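You operate a simulated robot arm through the tools that you are given. There is no shell and no other tool. Be economical: measure what you need, move in short steps, check, and stop when the job is done.

You run a simulated robot arm. Do the job below in one go: nothing can be reset, and whatever is moved stays where it is left.

Task
Stack the box marked "soap" from the top of the crockery cupboard on top of the box labelled "bags".

Only the result counts: the job must be done as asked and must still hold three seconds after the hand-in. Knocking over, shifting, dropping, spilling or breaking anything else fails it.

Robot
A 7-joint arm with a two-finger parallel gripper on a trunk, on a base that drives. Base frame: it is fixed to the floor where the robot stands at the start and does not move with it; the origin is under the middle of the robot, x ahead of it, y to its left, z up. Lengths are in mm, angles in rad, forces in N, time in s.
With the tool pointing down near the work surface it reaches from about 220 to 740 mm from the robot's upright axis, wherever it stands. Its first joint turns from -2.897 to 2.897 rad. Payload 1.57 kg.
The TCP is the grasp point between the finger pads, 30 mm short of the fingertips. In the tool frame z runs along the fingers and y along their closing line. Largest opening 110 mm; finger width 24, thickness 12; the body of the gripper, 48 by 112 mm, starts 78 mm behind the TCP.
Orientation is told as [roll, pitch, yaw] about the base's x, y, z axes, in that order, counted from this pose: with the fingers straight down and closing along the base's y, the tool's x points along the base's -x, its y along +y and its z along -z.

Tools
- The arm moves only by the tool apply_moves. Its argument "plan" is a list of rows, each an object (a shift or turn left out is 0, a gripper value left out holds the last) with "travel": the shift along the tool's x, y, z in mm, a list of three; "dr": the turn, a rotation vector about the tool's x, y, z in rad, a list of three; "hand": the gripper command, from -1 (fully open) to 1 (shut), values between in proportion. In form: [{"travel": [dx, dy, dz], "dr": [rx, ry, rz], "hand": hand}, ...]. A call has 1 to 12 rows; each row shifts and turns the commanded pose from where the row before left it, along the tool's axes as they then stand. A row lasts 0.2 s, in which the tool goes at most 50 mm and 0.15 rad; a call with a longer step from one row to the next is refused whole, and so is a gripper value outside its range. A pose out of reach is approached as far as the arm can. The call stops where the force on the tool passes 40 N (or 10 N more than at its start, if that is more) or the arm is blocked; 0.2 s more then pass. The fingers move at their own pace (about 45 mm/s each) and stop on an object; they squeeze with about 30 N. The grip force told is the motor's: it shows also when the fingers shut on nothing. Time passes only in rows, and 0.2 s behind the last, so rows that do not move let the fingers close. It gives the time, the measured TCP pose, the force on the tool (base axes), the opening and the grip force at its end, in the units of the frame above (readings bear some noise).
- Cameras (640 x 400 px; columns grow to the right, rows downward): "scene" is now at [18.2, 155, 1586.1]; the picture's right is [0.05, -1.00, 0.00], its down [-0.75, -0.04, -0.66] and it looks along [0.66, 0.03, -0.75] (base axes); focal length 290 px, centre (320, 200). "wrist" rides on the gripper at [70, 16, -141] in the tool frame; the picture's right is [-0.23, 0.97, 0.00], its down [-0.86, -0.20, -0.48] and it looks along [-0.47, -0.11, 0.88] (tool axes); focal length 222 px, centre (320, 200). There is no depth. A picture from a camera that has moved, and an enlarged one, comes with that camera's place and axes in the base frame and with its lens.
- get_image(camera): a new picture of that camera. The clock stands still meanwhile.
- slide_trunk(by): slides the trunk up (or, below 0, down) by that many mm; the arm and the scene camera ride with it, the base frame stays. It gives what a move gives, with no picture.
- base_move(legs): drives the robot by 1 to 6 legs, each [ahead, turn to the left] in mm and rad, along the robot's own axes; the way and the turn of a leg run together, so that a leg with both is an arc; at most 1500 mm and 3.142 rad a leg. The arm and the cameras ride along, it lands a little off, and it stops where it bumps. It gives what a move gives.
- turn_head(pan, tilt): turns the head with the scene camera to pan (to the left, within 2.705 rad either way) and tilt (down, from -0.506 to 1.204), counted from straight ahead of the robot. It gives what a move gives.
- inspect(camera, box): a new picture of the part [left, top, right, bottom] of that camera's present view, enlarged. The clock stands still meanwhile.
- finish_job(): hands the job in; it is judged then, once.

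Work in short steps. Places have to be worked out from the pictures, the camera data and where the tool is seen: move nearer, look again, correct. Check each grasp and each placing, and mend what went wrong. You have 120 turns and 82 pictures in all, those below and enlarged ones among them. Open the gripper and draw the arm clear of the work before you hand the job in, unless the task says otherwise; then end with one line.

The tools are called by a JSON object that holds its "fn" and its "kwargs". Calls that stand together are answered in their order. apply_moves: Moves the arm, as the interface text tells. Its arguments: {"type":"object","properties":{"plan":{"type":"array","items":{"type":"object","properties":{"travel":{"type":"array","items":{"type":"number"}},"dr":{"type":"array","items":{"type":"number"}},"hand":{"type":"number"}}}}},"required":["plan"]} The other tools are called the same way: slide_trunk (by) slides the trunk up or down; base_move (legs) drives the base; turn_head (pan, tilt) turns the head that bears the scene camera; get_image (camera) takes a picture; inspect (camera, box) takes an enlarged picture of a part of a camera's view; finish_job () hands the job in.

At the start:

```text
time_s: 0.0
ee_pos: [419.5, 236.4, 1214.6]
tool_rot: [0.0, 0.001, 0.002]
force: [-0.2, 1.1, -0.3]
opening: 109.9
grip_force: 0.1
trunk travel left (down, up): [-525.0, 65.0]
robot x, y, heading: [1.4, -3.6, 0.002]
head pan, tilt: [0.052, 0.85]
```

scene: 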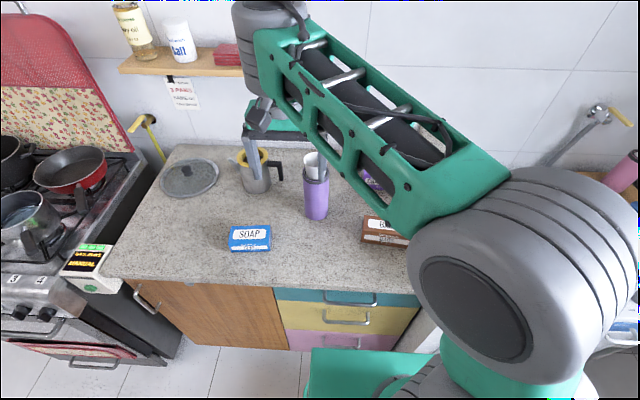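
wrist: 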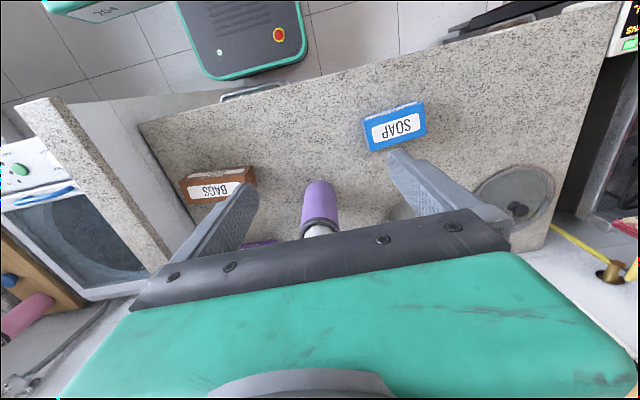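

The counter shows a SOAP box and a BAGS box, but I don't yet know where the "crockery cupboard" is. I'll look around with the head before choosing.

{"fn": "turn_head", "kwargs": {"pan": -0.9, "tilt": 0.5}}

{"fn": "get_image", "kwargs": {"camera": "scene"}}

{"fn": "turn_head", "kwargs": {"pan": 1.2, "tilt": 0.5}}

{"fn": "get_image", "kwargs": {"camera": "scene"}}

{"fn": "turn_head", "kwargs": {"pan": 2.6, "tilt": 0.4}}

{"fn": "get_image", "kwargs": {"camera": "scene"}}

{"fn": "turn_head", "kwargs": {"pan": -2.4, "tilt": 0.4}}

{"fn": "get_image", "kwargs": {"camera": "scene"}}

```text
time_s: 1.2
ee_pos: [418.7, 235.2, 1215.5]
tool_rot: [-0.001, -0.002, 0.002]
force: [0.6, -0.1, 0.4]
opening: 110.1
grip_force: 0.0
trunk travel left (down, up): [-525.0, 65.0]
robot x, y, heading: [-2.7, -2.5, 0.004]
head pan, tilt: [-0.901, 0.499]
```

```text
79 pictures are left
camera scene: at [-3.2, 79.7, 1616.1], right [-0.78, -0.62, 0.0], down [-0.3, 0.38, -0.88], along [0.55, -0.69, -0.48], focal length 290 px, centre (320, 200)
```

scene: 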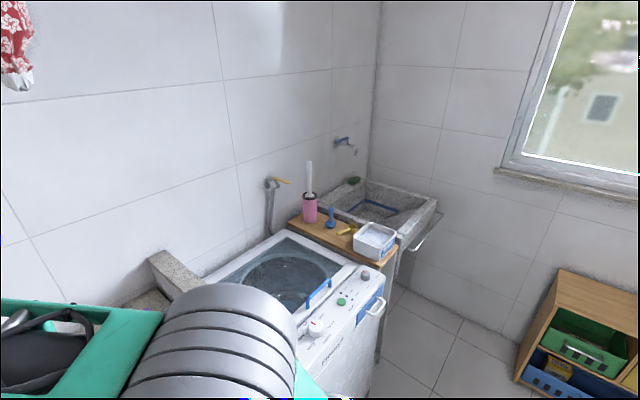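

```text
time_s: 3.2
ee_pos: [418.3, 235.8, 1214.7]
tool_rot: [-0.001, 0.001, 0.001]
force: [0.1, -0.2, -0.1]
opening: 110.1
grip_force: 0.0
trunk travel left (down, up): [-525.0, 65.0]
robot x, y, heading: [-2.2, -3.2, -0.002]
head pan, tilt: [1.201, 0.499]
```

```text
78 pictures are left
camera scene: at [-26.9, 235.7, 1616.1], right [0.93, -0.36, 0.0], down [-0.17, -0.45, -0.88], along [0.32, 0.82, -0.48], focal length 290 px, centre (320, 200)
```

scene: 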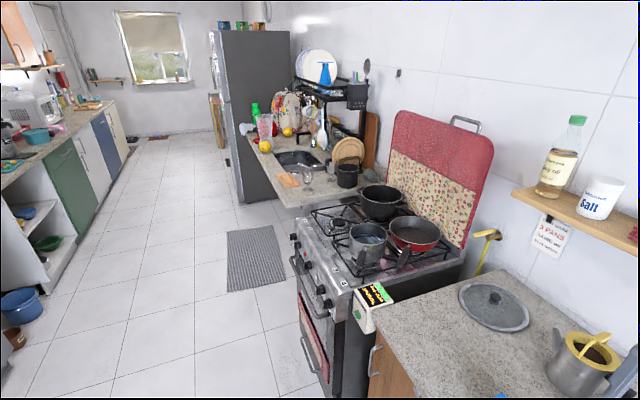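

```text
time_s: 4.8
ee_pos: [418.7, 235.4, 1215.1]
tool_rot: [-0.001, 0.0, 0.003]
force: [-0.3, 0.0, 0.0]
opening: 110.0
grip_force: 0.0
trunk travel left (down, up): [-525.0, 65.0]
robot x, y, heading: [0.1, -8.6, -0.003]
head pan, tilt: [2.601, 0.4]
```

```text
77 pictures are left
camera scene: at [-139.2, 198.7, 1625.2], right [0.52, 0.86, 0.0], down [0.33, -0.2, -0.92], along [-0.79, 0.47, -0.39], focal length 290 px, centre (320, 200)
```

scene: 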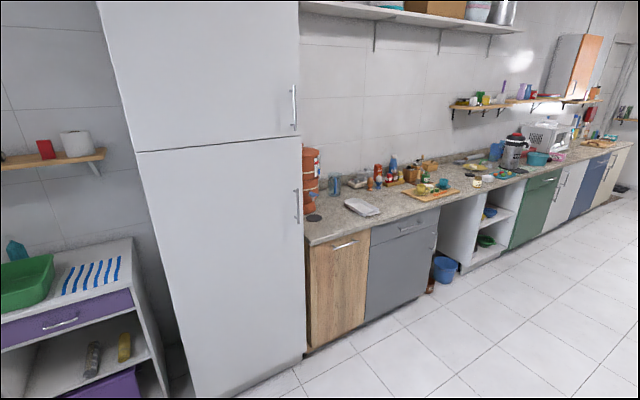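

```text
time_s: 8.7
ee_pos: [419.0, 237.5, 1213.7]
tool_rot: [0.0, -0.001, 0.002]
force: [0.2, 0.0, -0.1]
opening: 109.9
grip_force: 0.2
trunk travel left (down, up): [-525.0, 65.0]
robot x, y, heading: [-1.8, -5.8, 0.001]
head pan, tilt: [-2.4, 0.4]
```

```text
76 pictures are left
camera scene: at [-128.1, 88.3, 1625.3], right [-0.68, 0.74, 0.0], down [0.29, 0.26, -0.92], along [-0.68, -0.62, -0.39], focal length 290 px, centre (320, 200)
```

scene: 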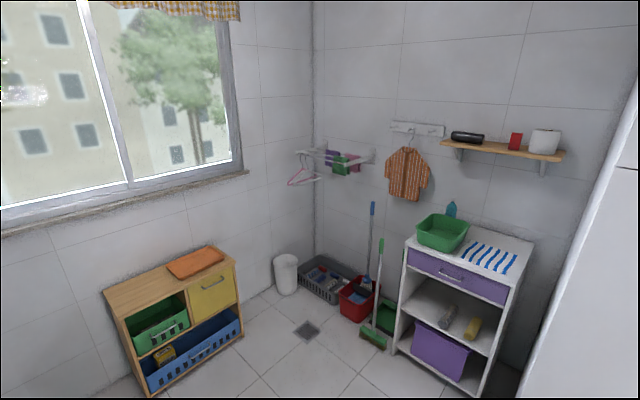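

No other soap box or crockery-type top shows up elsewhere, so the counter with the drawers is the likely cupboard. I estimate soap near (465, 371) and bags near (500, -5). I'll point the head back and bring the wrist over the soap for a closer look.

{"fn": "turn_head", "kwargs": {"pan": 0.05, "tilt": 0.85}}

{"fn": "apply_moves", "kwargs": {"plan": [{"travel": [0, 40, 20]}, {"travel": [0, 40, 20]}, {"travel": [0, 40, 20]}, {"travel": [0, 14, 20]}, {}]}}

{"fn": "get_image", "kwargs": {"camera": "wrist"}}

{"fn": "get_image", "kwargs": {"camera": "scene"}}

```text
time_s: 10.9
ee_pos: [419.1, 236.1, 1214.7]
tool_rot: [0.001, 0.0, 0.001]
force: [0.5, 0.1, -0.1]
opening: 110.1
grip_force: 0.1
trunk travel left (down, up): [-525.0, 65.0]
robot x, y, heading: [5.0, -5.8, 0.001]
head pan, tilt: [0.051, 0.85]
```

```text
time_s: 12.1
ee_pos: [415.6, 370.3, 1131.6]
tool_rot: [0.0, 0.001, 0.002]
force: [1.1, -0.2, -0.1]
opening: 110.1
grip_force: 0.0
trunk travel left (down, up): [-525.0, 65.0]
robot x, y, heading: [0.6, -2.1, -0.001]
head pan, tilt: [0.051, 0.85]
```

```text
75 pictures are left
camera wrist: at [346.7, 384.7, 1274.5], right [0.23, 0.97, 0.0], down [0.86, -0.2, 0.48], along [0.47, -0.11, -0.88], focal length 222 px, centre (320, 200)
```

wrist: 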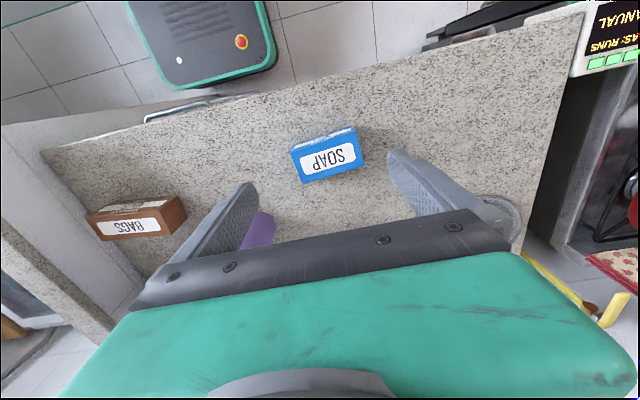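

```text
74 pictures are left
camera scene: at [18.3, 154.8, 1586.1], right [0.05, -1.0, 0.0], down [-0.75, -0.04, -0.66], along [0.66, 0.03, -0.75], focal length 290 px, centre (320, 200)
```

scene: 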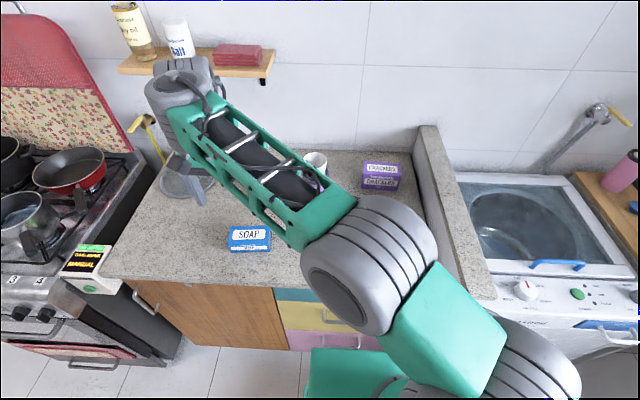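

The arm no longer hides the crackers box, which stands behind bags. I'll enlarge both target boxes in the wrist view to measure their corners.

{"fn": "inspect", "kwargs": {"camera": "wrist", "box": [270, 110, 390, 200]}}

{"fn": "inspect", "kwargs": {"camera": "wrist", "box": [70, 170, 200, 260]}}

{"fn": "inspect", "kwargs": {"camera": "scene", "box": [210, 210, 290, 260]}}

```text
4.44 times, centred on (330, 155) of wrist
camera zoom: at [346.7, 384.7, 1274.5], right [0.23, 0.97, 0.0], down [0.86, -0.2, 0.48], along [0.47, -0.11, -0.88], focal length 987 px, centre (276, 400)
```

zoom: 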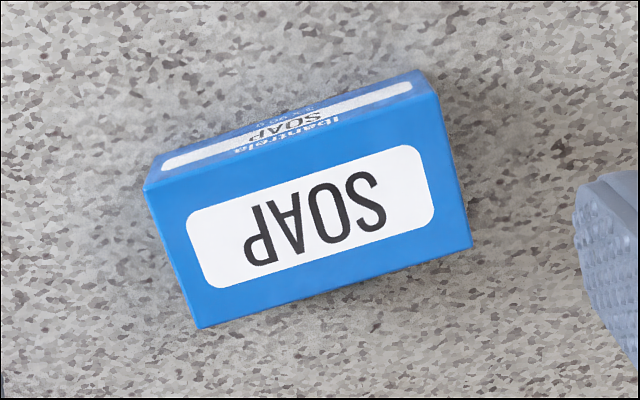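

```text
4.44 times, centred on (135, 215) of wrist
camera zoom: at [346.7, 384.7, 1274.5], right [0.23, 0.97, 0.0], down [0.86, -0.2, 0.48], along [0.47, -0.11, -0.88], focal length 987 px, centre (1142, 133)
```

zoom: 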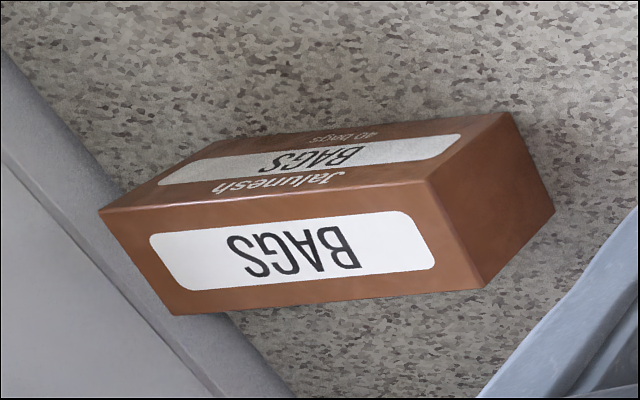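

```text
8.00 times, centred on (250, 235) of scene
camera zoom: at [18.3, 154.8, 1586.1], right [0.05, -1.0, 0.0], down [-0.75, -0.04, -0.66], along [0.66, 0.03, -0.75], focal length 2322 px, centre (880, -80)
```

zoom: 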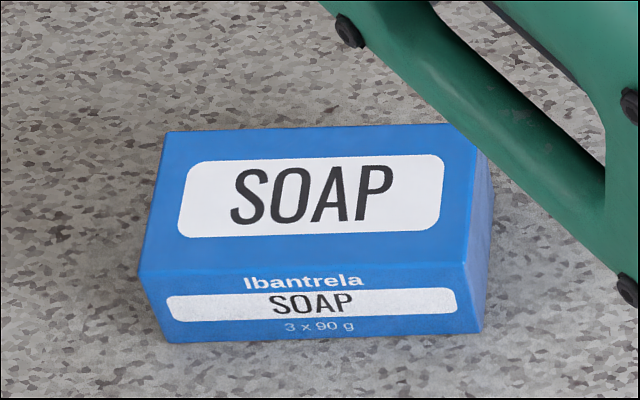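

From corner rays I get soap centre ≈ (461, 371), top z ≈ 923, yaw ≈ +0.08, size about 108×58×43. Bags comes out at centre ≈ (500, -10), top ≈ 939, yaw ≈ -0.145, about 138×55. I'll turn the tool so it closes across the soap's short side (yaw ≈ -1.49), then check.

{"fn": "apply_moves", "kwargs": {"plan": [{"dr": [0, 0, 0.149]}, {"dr": [0, 0, 0.149]}, {"dr": [0, 0, 0.149]}, {"dr": [0, 0, 0.149]}, {"dr": [0, 0, 0.149]}, {"dr": [0, 0, 0.149]}, {"dr": [0, 0, 0.149]}, {"dr": [0, 0, 0.149]}, {"dr": [0, 0, 0.149]}, {"dr": [0, 0, 0.149]}, {}, {}]}}

{"fn": "get_image", "kwargs": {"camera": "wrist"}}

```text
time_s: 14.7
ee_pos: [418.9, 370.2, 1133.6]
tool_rot: [0.0, 0.0, -1.492]
force: [-0.6, -0.3, 0.0]
opening: 110.1
grip_force: 0.0
trunk travel left (down, up): [-525.0, 65.0]
robot x, y, heading: [2.0, 0.3, -0.002]
head pan, tilt: [0.051, 0.85]
```

```text
70 pictures are left
camera wrist: at [429.3, 439.6, 1277.1], right [0.99, -0.15, 0.0], down [-0.13, -0.87, 0.48], along [-0.07, -0.47, -0.88], focal length 222 px, centre (320, 200)
```

wrist: 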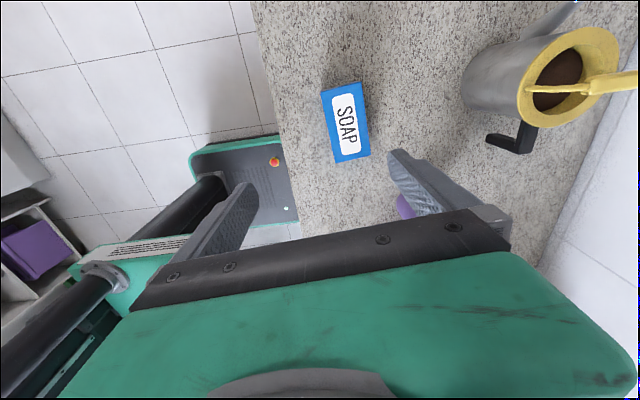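

Orientation is right. I'll shift +42 mm in x and come down to about z = 1000, then check the alignment.

{"fn": "apply_moves", "kwargs": {"plan": [{"travel": [-1.6, 21, 0]}, {"travel": [-1.6, 21, 0]}, {"travel": [0, 0, 45]}, {"travel": [0, 0, 45]}, {"travel": [0, 0, 43]}, {}]}}

{"fn": "get_image", "kwargs": {"camera": "wrist"}}

{"fn": "get_image", "kwargs": {"camera": "scene"}}

```text
time_s: 16.1
ee_pos: [464.2, 373.5, 1005.9]
tool_rot: [-0.006, -0.007, -1.49]
force: [-0.2, 0.5, -0.8]
opening: 110.0
grip_force: 0.0
out of reach, approached as far as the arm can: row 5
trunk travel left (down, up): [-525.0, 65.0]
robot x, y, heading: [1.4, -2.0, 0.002]
head pan, tilt: [0.051, 0.85]
```

```text
69 pictures are left
camera wrist: at [475.4, 442.8, 1147.7], right [0.99, -0.15, 0.0], down [-0.13, -0.87, 0.49], along [-0.07, -0.48, -0.87], focal length 222 px, centre (320, 200)
```

wrist: 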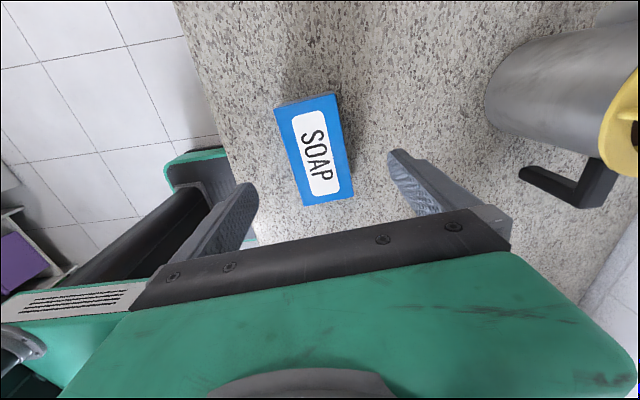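

```text
68 pictures are left
camera scene: at [18.4, 155.1, 1586.1], right [0.05, -1.0, 0.0], down [-0.75, -0.04, -0.66], along [0.66, 0.03, -0.75], focal length 290 px, centre (320, 200)
```

scene: 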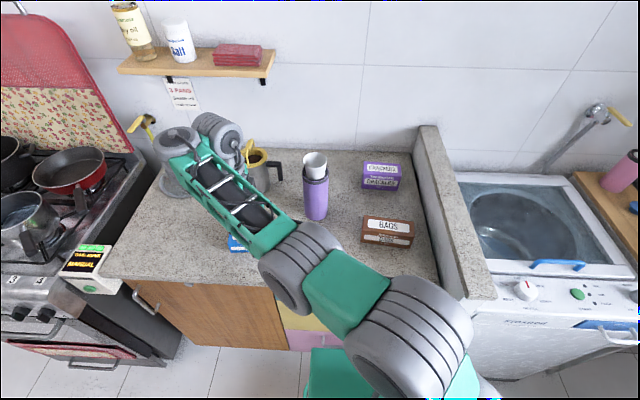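

The arm is at its reach limit at this depth, so the trunk must come down. XY is good (soap ≈ (463, 375)). I'll raise the tool 150 mm, then lower the trunk 200 mm.

{"fn": "apply_moves", "kwargs": {"plan": [{"travel": [0, 0, -50]}, {"travel": [0, 0, -50]}, {"travel": [0, 0, -50]}, {}]}}

{"fn": "slide_trunk", "kwargs": {"by": -190}}

{"fn": "get_image", "kwargs": {"camera": "wrist"}}

{"fn": "get_image", "kwargs": {"camera": "scene"}}

```text
time_s: 17.1
ee_pos: [459.2, 372.1, 1154.1]
tool_rot: [0.0, 0.001, -1.489]
force: [-0.1, -0.2, -0.1]
opening: 110.1
grip_force: 0.2
trunk travel left (down, up): [-525.0, 65.0]
robot x, y, heading: [3.5, -3.5, 0.0]
head pan, tilt: [0.051, 0.85]
```

```text
time_s: 19.2
ee_pos: [460.6, 372.5, 965.3]
tool_rot: [0.0, 0.0, -1.488]
force: [0.0, 0.0, 1.0]
opening: 110.0
grip_force: 0.2
trunk travel left (down, up): [-335.0, 255.0]
robot x, y, heading: [0.1, -4.6, -0.003]
head pan, tilt: [0.051, 0.85]
```

```text
67 pictures are left
camera wrist: at [470.8, 441.3, 1107.5], right [0.99, -0.15, 0.0], down [-0.13, -0.87, 0.48], along [-0.07, -0.47, -0.88], focal length 222 px, centre (320, 200)
```

wrist: 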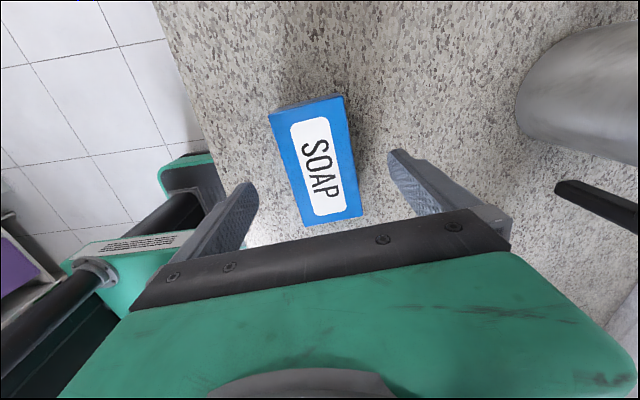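

```text
66 pictures are left
camera scene: at [18.3, 154.9, 1396.2], right [0.05, -1.0, 0.0], down [-0.75, -0.04, -0.66], along [0.66, 0.03, -0.75], focal length 290 px, centre (320, 200)
```

scene: 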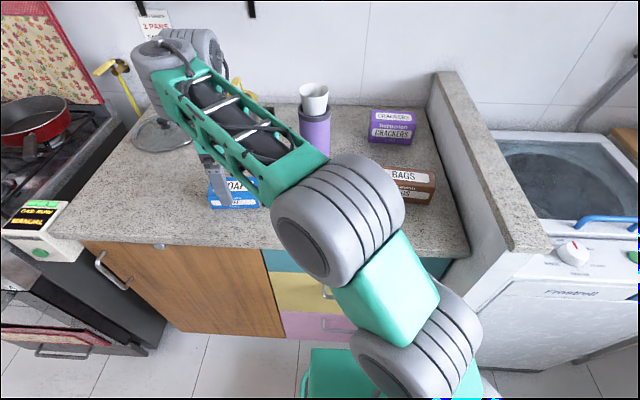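

Soap is centred between the fingers (≈ (461, 376), yaw ≈ 0.07). I'll go down 48 mm with 4 mm more in y, then close.

{"fn": "apply_moves", "kwargs": {"plan": [{"travel": [3, 0, 15]}, {"travel": [0, 0, 15]}, {"travel": [0, 0, 12]}, {"travel": [0, 0, 6]}, {}]}}

{"fn": "get_image", "kwargs": {"camera": "wrist"}}

```text
time_s: 20.4
ee_pos: [459.5, 374.2, 916.1]
tool_rot: [-0.001, -0.001, -1.487]
force: [0.5, 0.3, 0.2]
opening: 109.8
grip_force: 0.0
trunk travel left (down, up): [-335.0, 255.0]
robot x, y, heading: [5.0, -3.0, -0.0]
head pan, tilt: [0.051, 0.85]
```

```text
65 pictures are left
camera wrist: at [470.5, 443.8, 1059.0], right [0.99, -0.15, 0.0], down [-0.13, -0.87, 0.48], along [-0.07, -0.47, -0.88], focal length 222 px, centre (320, 200)
```

wrist: 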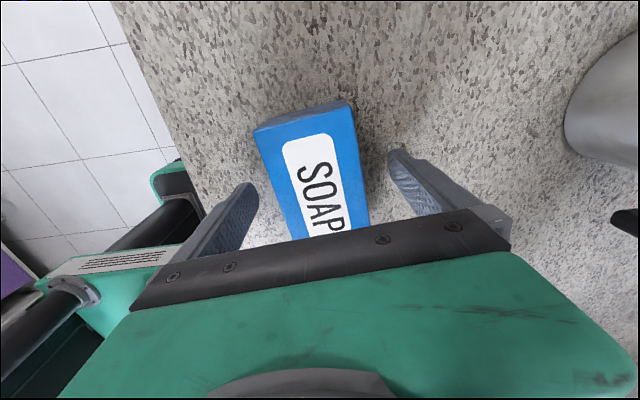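

No contact, and the fingers straddle the box. I'll close the gripper.

{"fn": "apply_moves", "kwargs": {"plan": [{"travel": [0, 0, 2], "hand": 1}, {"hand": 1}, {"hand": 1}, {"hand": 1}, {"hand": 1}, {"hand": 1}, {"hand": 1}]}}

{"fn": "get_image", "kwargs": {"camera": "wrist"}}

```text
time_s: 22.0
ee_pos: [459.8, 374.2, 915.4]
tool_rot: [-0.001, 0.001, -1.49]
force: [0.3, 0.4, 0.8]
opening: 59.8
grip_force: 30.0
trunk travel left (down, up): [-335.0, 255.0]
robot x, y, heading: [0.2, -2.1, 0.002]
head pan, tilt: [0.051, 0.85]
```

```text
64 pictures are left
camera wrist: at [470.6, 444.1, 1057.5], right [0.99, -0.15, 0.0], down [-0.13, -0.87, 0.48], along [-0.07, -0.47, -0.88], focal length 222 px, centre (320, 200)
```

wrist: 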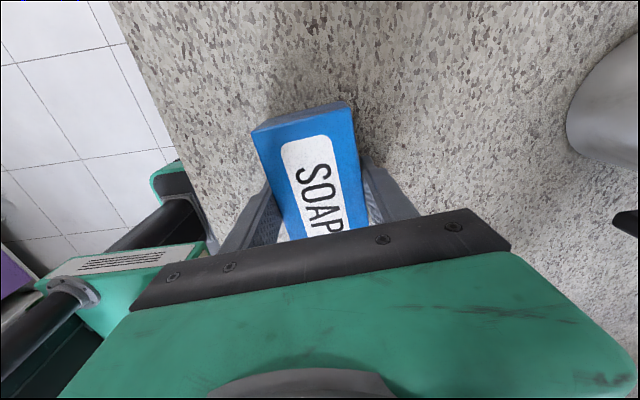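

The grip is solid at 59.8 mm opening. I'll lift the box 150 mm and check it.

{"fn": "apply_moves", "kwargs": {"plan": [{"travel": [0, 0, -20], "hand": 1}, {"travel": [0, 0, -40]}, {"travel": [0, 0, -40]}, {"travel": [0, 0, -50]}, {}]}}

{"fn": "get_image", "kwargs": {"camera": "wrist"}}

{"fn": "get_image", "kwargs": {"camera": "scene"}}

```text
time_s: 23.2
ee_pos: [460.7, 373.8, 1066.9]
tool_rot: [0.001, 0.0, -1.491]
force: [0.2, -0.6, -2.7]
opening: 59.5
grip_force: 29.7
trunk travel left (down, up): [-335.0, 255.0]
robot x, y, heading: [-0.3, -2.0, -0.001]
head pan, tilt: [0.051, 0.85]
```

```text
63 pictures are left
camera wrist: at [471.7, 442.6, 1209.2], right [0.99, -0.15, 0.0], down [-0.13, -0.87, 0.48], along [-0.07, -0.47, -0.88], focal length 222 px, centre (320, 200)
```

wrist: 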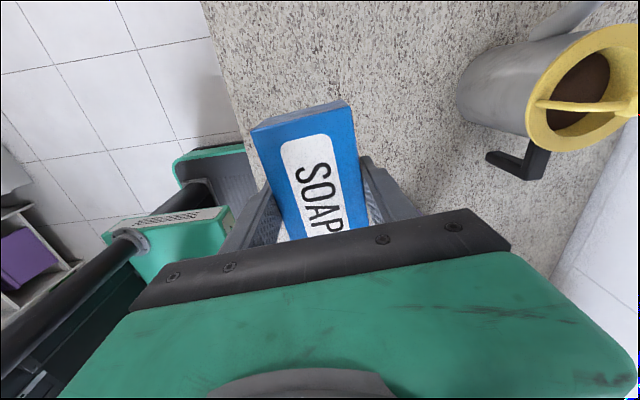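

```text
62 pictures are left
camera scene: at [18.4, 154.8, 1396.1], right [0.05, -1.0, 0.0], down [-0.75, -0.04, -0.66], along [0.66, 0.03, -0.75], focal length 290 px, centre (320, 200)
```

scene: 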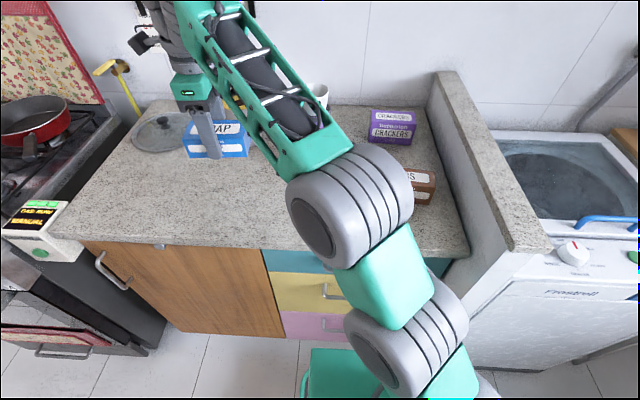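

Box is held firmly, with its bottom about 35 mm below the TCP. I'll raise the trunk 100 mm for elbow clearance, then travel half-way toward bags.

{"fn": "slide_trunk", "kwargs": {"by": 90}}

{"fn": "apply_moves", "kwargs": {"plan": [{"travel": [-40, 0.9, 0], "hand": 1}, {"travel": [-40, 0.9, 0]}, {"travel": [-40, 0.9, 0]}, {"travel": [-40, 0.9, 0]}, {"travel": [-33, 0.7, 0]}, {}]}}

{"fn": "get_image", "kwargs": {"camera": "scene"}}

```text
time_s: 24.5
ee_pos: [462.2, 373.5, 1156.8]
tool_rot: [0.0, 0.0, -1.49]
force: [-0.1, -0.5, -3.6]
opening: 59.7
grip_force: 30.1
trunk travel left (down, up): [-425.0, 165.0]
robot x, y, heading: [-2.2, -3.3, 0.003]
head pan, tilt: [0.051, 0.85]
```

```text
time_s: 25.9
ee_pos: [480.3, 179.1, 1155.2]
tool_rot: [0.001, 0.001, -1.49]
force: [0.9, -0.5, -3.3]
opening: 59.9
grip_force: 30.3
trunk travel left (down, up): [-425.0, 165.0]
robot x, y, heading: [0.2, -1.4, -0.001]
head pan, tilt: [0.051, 0.85]
```

```text
61 pictures are left
camera scene: at [18.4, 154.7, 1486.1], right [0.05, -1.0, 0.0], down [-0.75, -0.04, -0.66], along [0.66, 0.03, -0.75], focal length 290 px, centre (320, 200)
```

scene: 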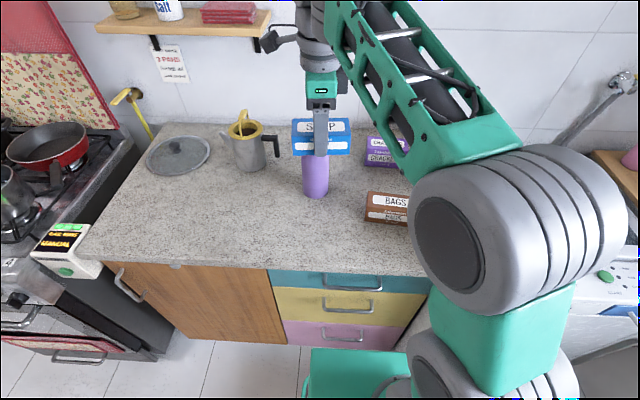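

The elbow stays high and clear. I'll continue to above bags and turn to match its yaw.

{"fn": "apply_moves", "kwargs": {"plan": [{"travel": [-40, 1, 0], "hand": 1}, {"travel": [-40, 1, 0]}, {"travel": [-40, 1, 0]}, {"travel": [-40, 1, 0]}, {"travel": [-30, 1, 0]}, {"dr": [0, 0, 0.112]}, {"dr": [0, 0, 0.112]}, {}]}}

{"fn": "get_image", "kwargs": {"camera": "scene"}}

{"fn": "get_image", "kwargs": {"camera": "wrist"}}

```text
time_s: 27.7
ee_pos: [501.5, -8.4, 1155.7]
tool_rot: [-0.001, -0.001, -1.715]
force: [-0.2, -0.4, -3.0]
opening: 59.6
grip_force: 30.7
trunk travel left (down, up): [-425.0, 165.0]
robot x, y, heading: [-1.3, -0.7, 0.002]
head pan, tilt: [0.051, 0.85]
```

```text
60 pictures are left
camera scene: at [18.5, 154.7, 1486.1], right [0.05, -1.0, 0.0], down [-0.75, -0.04, -0.66], along [0.66, 0.03, -0.75], focal length 290 px, centre (320, 200)
```

scene: 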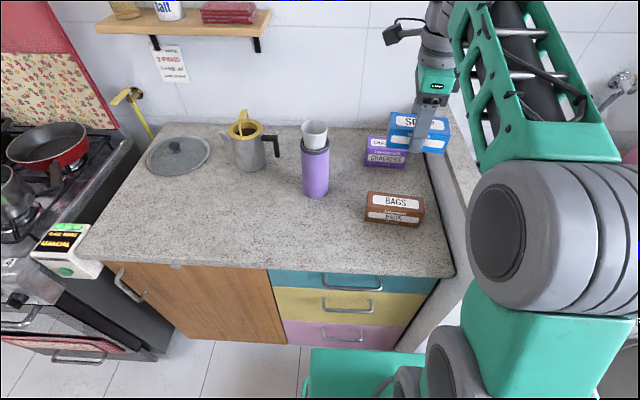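

```text
59 pictures are left
camera wrist: at [528.0, 57.0, 1297.9], right [0.93, -0.36, 0.0], down [-0.32, -0.82, 0.48], along [-0.17, -0.45, -0.88], focal length 222 px, centre (320, 200)
```

wrist: 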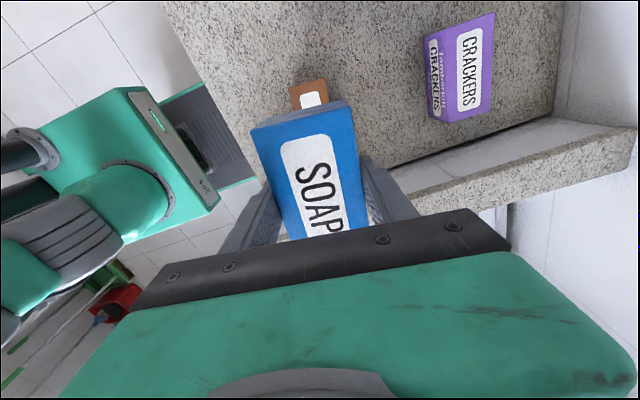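

Bags is now fully visible, so I'll enlarge it in the scene view to confirm its position and yaw.

{"fn": "inspect", "kwargs": {"camera": "scene", "box": [350, 180, 440, 240]}}

{"fn": "inspect", "kwargs": {"camera": "wrist", "box": [240, 60, 390, 160]}}

```text
6.67 times, centred on (395, 210) of scene
camera zoom: at [18.5, 154.7, 1486.1], right [0.05, -1.0, 0.0], down [-0.75, -0.04, -0.66], along [0.66, 0.03, -0.75], focal length 1935 px, centre (-180, 133)
```

zoom: 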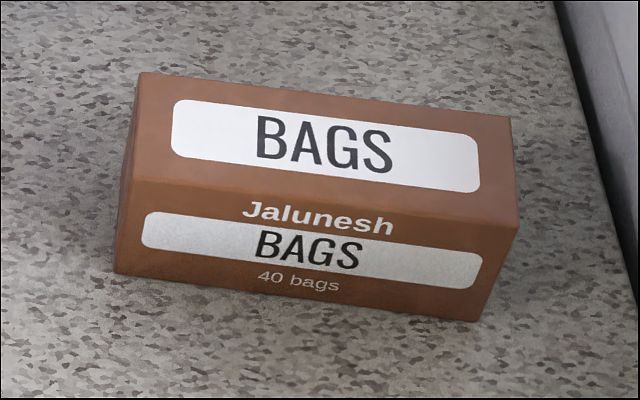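

```text
4.00 times, centred on (315, 110) of wrist
camera zoom: at [528.0, 57.0, 1297.9], right [0.93, -0.36, 0.0], down [-0.32, -0.82, 0.48], along [-0.17, -0.45, -0.88], focal length 888 px, centre (340, 560)
```

zoom: 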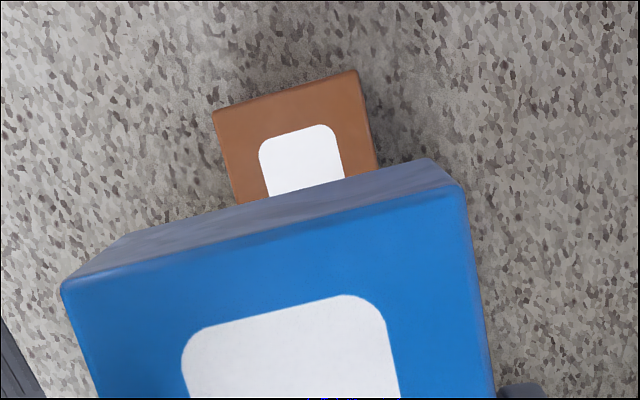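

Bags confirmed at ≈ (501, -10), yaw ≈ -0.13, and the TCP is directly above it. I'll descend to about z = 992 and check.

{"fn": "apply_moves", "kwargs": {"plan": [{"travel": [0, 0, 40], "dr": [0, 0, -0.012], "hand": 1}, {"travel": [0, 0, 40]}, {"travel": [0, 0, 40]}, {"travel": [0, 0, 30]}, {"travel": [0, 0, 14]}, {}]}}

{"fn": "inspect", "kwargs": {"camera": "scene", "box": [330, 140, 460, 240]}}

{"fn": "get_image", "kwargs": {"camera": "wrist"}}

```text
time_s: 29.1
ee_pos: [501.4, -8.2, 991.6]
tool_rot: [0.0, -0.001, -1.702]
force: [-0.3, -0.1, -2.5]
opening: 60.1
grip_force: 30.3
trunk travel left (down, up): [-425.0, 165.0]
robot x, y, heading: [0.5, -1.4, -0.004]
head pan, tilt: [0.051, 0.85]
```

```text
4.00 times, centred on (395, 190) of scene
camera zoom: at [18.5, 154.8, 1486.1], right [0.05, -1.0, 0.0], down [-0.75, -0.04, -0.66], along [0.66, 0.03, -0.75], focal length 1161 px, centre (20, 240)
```

zoom: 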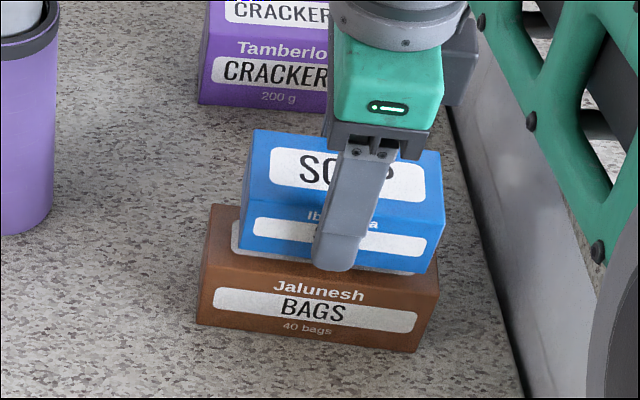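

```text
55 pictures are left
camera wrist: at [526.2, 57.4, 1134.8], right [0.94, -0.35, 0.0], down [-0.31, -0.82, 0.48], along [-0.17, -0.45, -0.88], focal length 222 px, centre (320, 200)
```

wrist: 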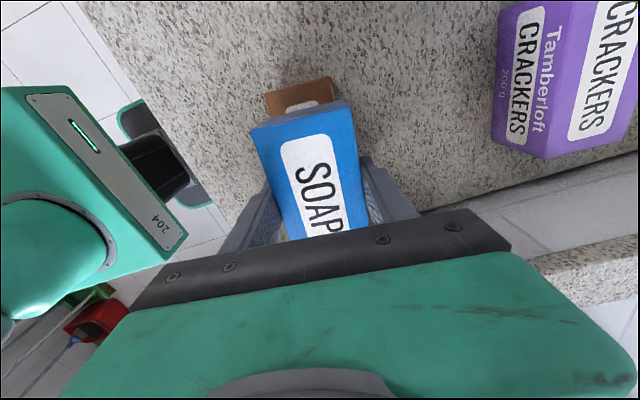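

The soap hovers well centred over bags, at most 5 mm to the right. I'll nudge 3 mm in +y and lower in small steps to contact.

{"fn": "apply_moves", "kwargs": {"plan": [{"travel": [3, 0, 4], "hand": 1}, {"travel": [0, 0, 4]}, {"travel": [0, 0, 3]}, {}]}}

{"fn": "inspect", "kwargs": {"camera": "scene", "box": [360, 160, 450, 230]}}

```text
time_s: 30.1
ee_pos: [503.5, -4.1, 980.7]
tool_rot: [-0.001, 0.0, -1.702]
force: [-0.6, 0.3, -2.3]
opening: 59.7
grip_force: 30.2
trunk travel left (down, up): [-425.0, 165.0]
robot x, y, heading: [-0.3, 0.6, -0.001]
head pan, tilt: [0.051, 0.85]
```

```text
5.71 times, centred on (405, 195) of scene
camera zoom: at [18.5, 154.8, 1486.1], right [0.05, -1.0, 0.0], down [-0.75, -0.04, -0.66], along [0.66, 0.03, -0.75], focal length 1659 px, centre (-166, 229)
```

zoom: 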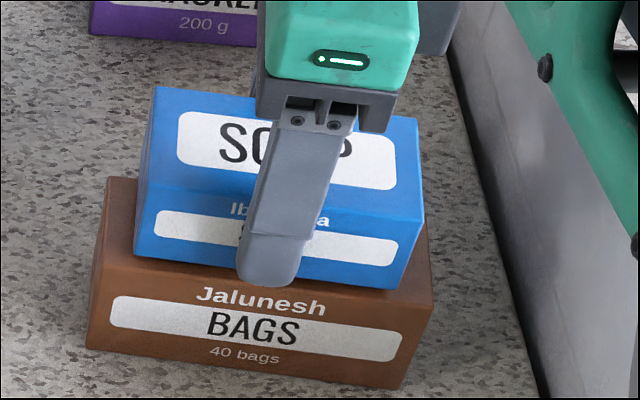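

Just above contact, and centred. I'll lower in 1.5 mm steps, watching the force.

{"fn": "apply_moves", "kwargs": {"plan": [{"travel": [0, 0, 1.5], "hand": 1}, {"travel": [0, 0, 1.5]}, {}]}}

{"fn": "apply_moves", "kwargs": {"plan": [{"travel": [0, 0, 1], "hand": 1}, {"travel": [0, 0, 1]}, {}]}}

```text
time_s: 30.9
ee_pos: [502.9, -5.9, 978.6]
tool_rot: [0.0, 0.0, -1.703]
force: [-0.1, 0.1, -1.9]
opening: 59.8
grip_force: 30.3
trunk travel left (down, up): [-425.0, 165.0]
robot x, y, heading: [-0.3, -2.3, -0.003]
head pan, tilt: [0.051, 0.85]
```

```text
time_s: 31.7
ee_pos: [503.7, -4.9, 976.3]
tool_rot: [0.001, -0.001, -1.703]
force: [0.4, 0.2, -2.8]
opening: 59.9
grip_force: 29.7
trunk travel left (down, up): [-425.0, 165.0]
robot x, y, heading: [-3.0, -2.7, -0.001]
head pan, tilt: [0.051, 0.85]
```

No contact yet at 976. I'll continue in 1 mm steps.

{"fn": "apply_moves", "kwargs": {"plan": [{"travel": [0, 0, 1], "hand": 1}, {"travel": [0, 0, 1]}, {}]}}

{"fn": "apply_moves", "kwargs": {"plan": [{"travel": [0, 0, 1], "hand": 1}, {"travel": [0, 0, 1]}, {}]}}

{"fn": "inspect", "kwargs": {"camera": "scene", "box": [360, 160, 450, 230]}}

```text
time_s: 32.5
ee_pos: [503.0, -5.2, 975.2]
tool_rot: [0.001, -0.001, -1.701]
force: [-0.7, 0.3, 1.0]
opening: 59.6
grip_force: 30.3
trunk travel left (down, up): [-425.0, 165.0]
robot x, y, heading: [-3.5, -2.1, 0.003]
head pan, tilt: [0.051, 0.85]
```

```text
time_s: 33.3
ee_pos: [501.2, -5.0, 974.0]
tool_rot: [0.004, 0.004, -1.699]
force: [0.5, -0.9, 18.1]
opening: 59.7
grip_force: 30.1
trunk travel left (down, up): [-425.0, 165.0]
robot x, y, heading: [-3.7, -2.4, 0.003]
head pan, tilt: [0.051, 0.85]
```

```text
5.71 times, centred on (405, 195) of scene
camera zoom: at [17.2, 154.7, 1486.4], right [0.05, -1.0, 0.0], down [-0.75, -0.04, -0.66], along [0.66, 0.03, -0.75], focal length 1659 px, centre (-166, 229)
```

zoom: 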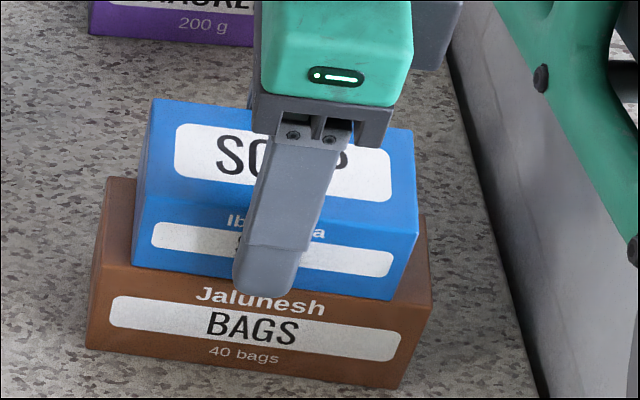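

The soap rests on bags (18 N). I'll ease off 1.5 mm, then open the gripper partway in steps.

{"fn": "apply_moves", "kwargs": {"plan": [{"travel": [0, 0, -1.5], "hand": 1}, {}, {}]}}

{"fn": "apply_moves", "kwargs": {"plan": [{"hand": 0.0}, {"hand": -0.3}, {"hand": -0.6}, {"hand": -0.6}]}}

{"fn": "get_image", "kwargs": {"camera": "wrist"}}

{"fn": "inspect", "kwargs": {"camera": "scene", "box": [360, 160, 450, 230]}}

```text
time_s: 34.1
ee_pos: [501.9, -4.1, 974.8]
tool_rot: [0.002, 0.0, -1.701]
force: [6.1, -0.7, 13.2]
opening: 59.8
grip_force: 29.8
trunk travel left (down, up): [-425.0, 165.0]
robot x, y, heading: [2.4, -4.9, 0.0]
head pan, tilt: [0.051, 0.85]
```

```text
time_s: 35.1
ee_pos: [501.1, -4.6, 974.4]
tool_rot: [-0.001, 0.0, -1.702]
force: [0.0, 0.3, 0.3]
opening: 88.1
grip_force: 0.0
trunk travel left (down, up): [-425.0, 165.0]
robot x, y, heading: [-1.5, -3.7, 0.002]
head pan, tilt: [0.051, 0.85]
```

```text
52 pictures are left
camera wrist: at [526.8, 61.0, 1116.3], right [0.94, -0.35, 0.0], down [-0.31, -0.82, 0.48], along [-0.17, -0.45, -0.88], focal length 222 px, centre (320, 200)
```

wrist: 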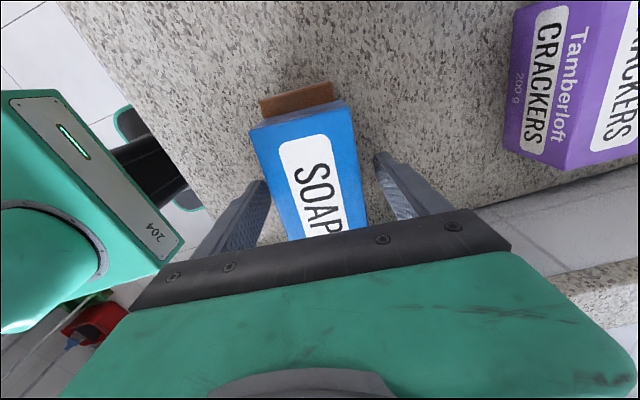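

```text
5.71 times, centred on (405, 195) of scene
camera zoom: at [18.2, 154.8, 1486.1], right [0.05, -1.0, 0.0], down [-0.75, -0.04, -0.66], along [0.66, 0.03, -0.75], focal length 1659 px, centre (-166, 229)
```

zoom: 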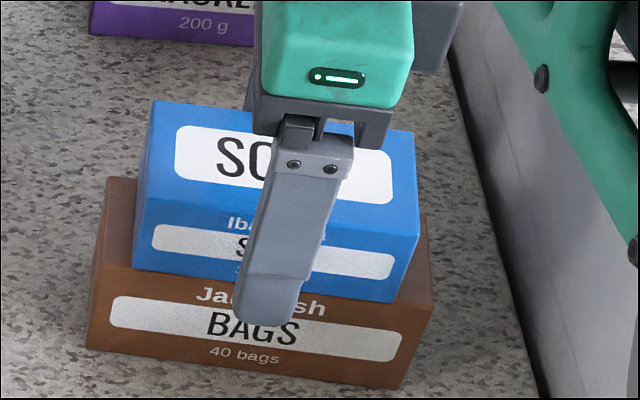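

Soap sits stably on bags and the fingers are free. I'll retract straight up, then move off to the left and check.

{"fn": "apply_moves", "kwargs": {"plan": [{"travel": [0, 0, -20], "hand": -0.6}, {"travel": [0, 0, -40]}, {"travel": [0, 0, -45]}, {"travel": [0, 0, -45]}, {"travel": [0, 0, -40]}, {"travel": [40, 0, 0]}, {"travel": [40, 0, 0]}, {"travel": [40, 0, 0]}, {}]}}

{"fn": "get_image", "kwargs": {"camera": "scene"}}

{"fn": "inspect", "kwargs": {"camera": "scene", "box": [350, 160, 450, 235]}}

```text
time_s: 37.1
ee_pos: [517.3, 113.6, 1164.2]
tool_rot: [-0.002, 0.001, -1.702]
force: [-0.1, 0.4, -0.7]
opening: 88.2
grip_force: 0.1
trunk travel left (down, up): [-425.0, 165.0]
robot x, y, heading: [-1.5, -1.7, -0.004]
head pan, tilt: [0.051, 0.85]
```

```text
50 pictures are left
camera scene: at [18.4, 155.1, 1486.1], right [0.05, -1.0, 0.0], down [-0.75, -0.04, -0.66], along [0.66, 0.03, -0.75], focal length 290 px, centre (320, 200)
```

scene: 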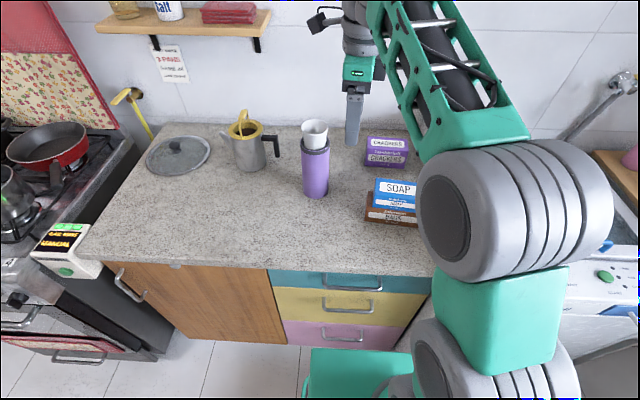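

```text
5.33 times, centred on (400, 198) of scene
camera zoom: at [18.4, 155.1, 1486.1], right [0.05, -1.0, 0.0], down [-0.75, -0.04, -0.66], along [0.66, 0.03, -0.75], focal length 1548 px, centre (-107, 213)
```

zoom: 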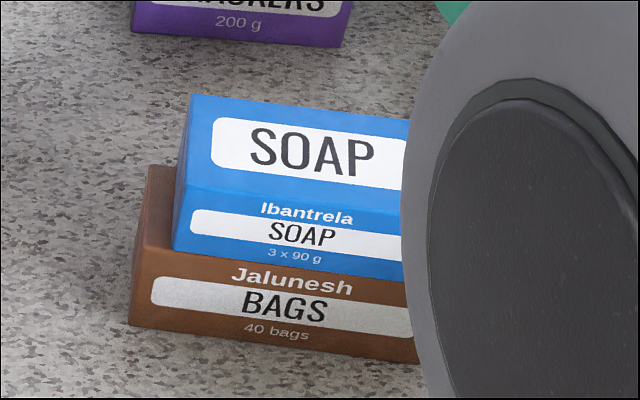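

The soap is stacked flat on bags, everything else is undisturbed, and the gripper is open and clear. I'll hand in.

{"fn": "finish_job", "kwargs": {}}

```text
The job is handed in.
```

The "soap" box now sits flat and stable on top of the "bags" box, with nothing else disturbed, and the job is handed in; I took the counter with the drawers to be the crockery cupboard, since I saw no other soap box.
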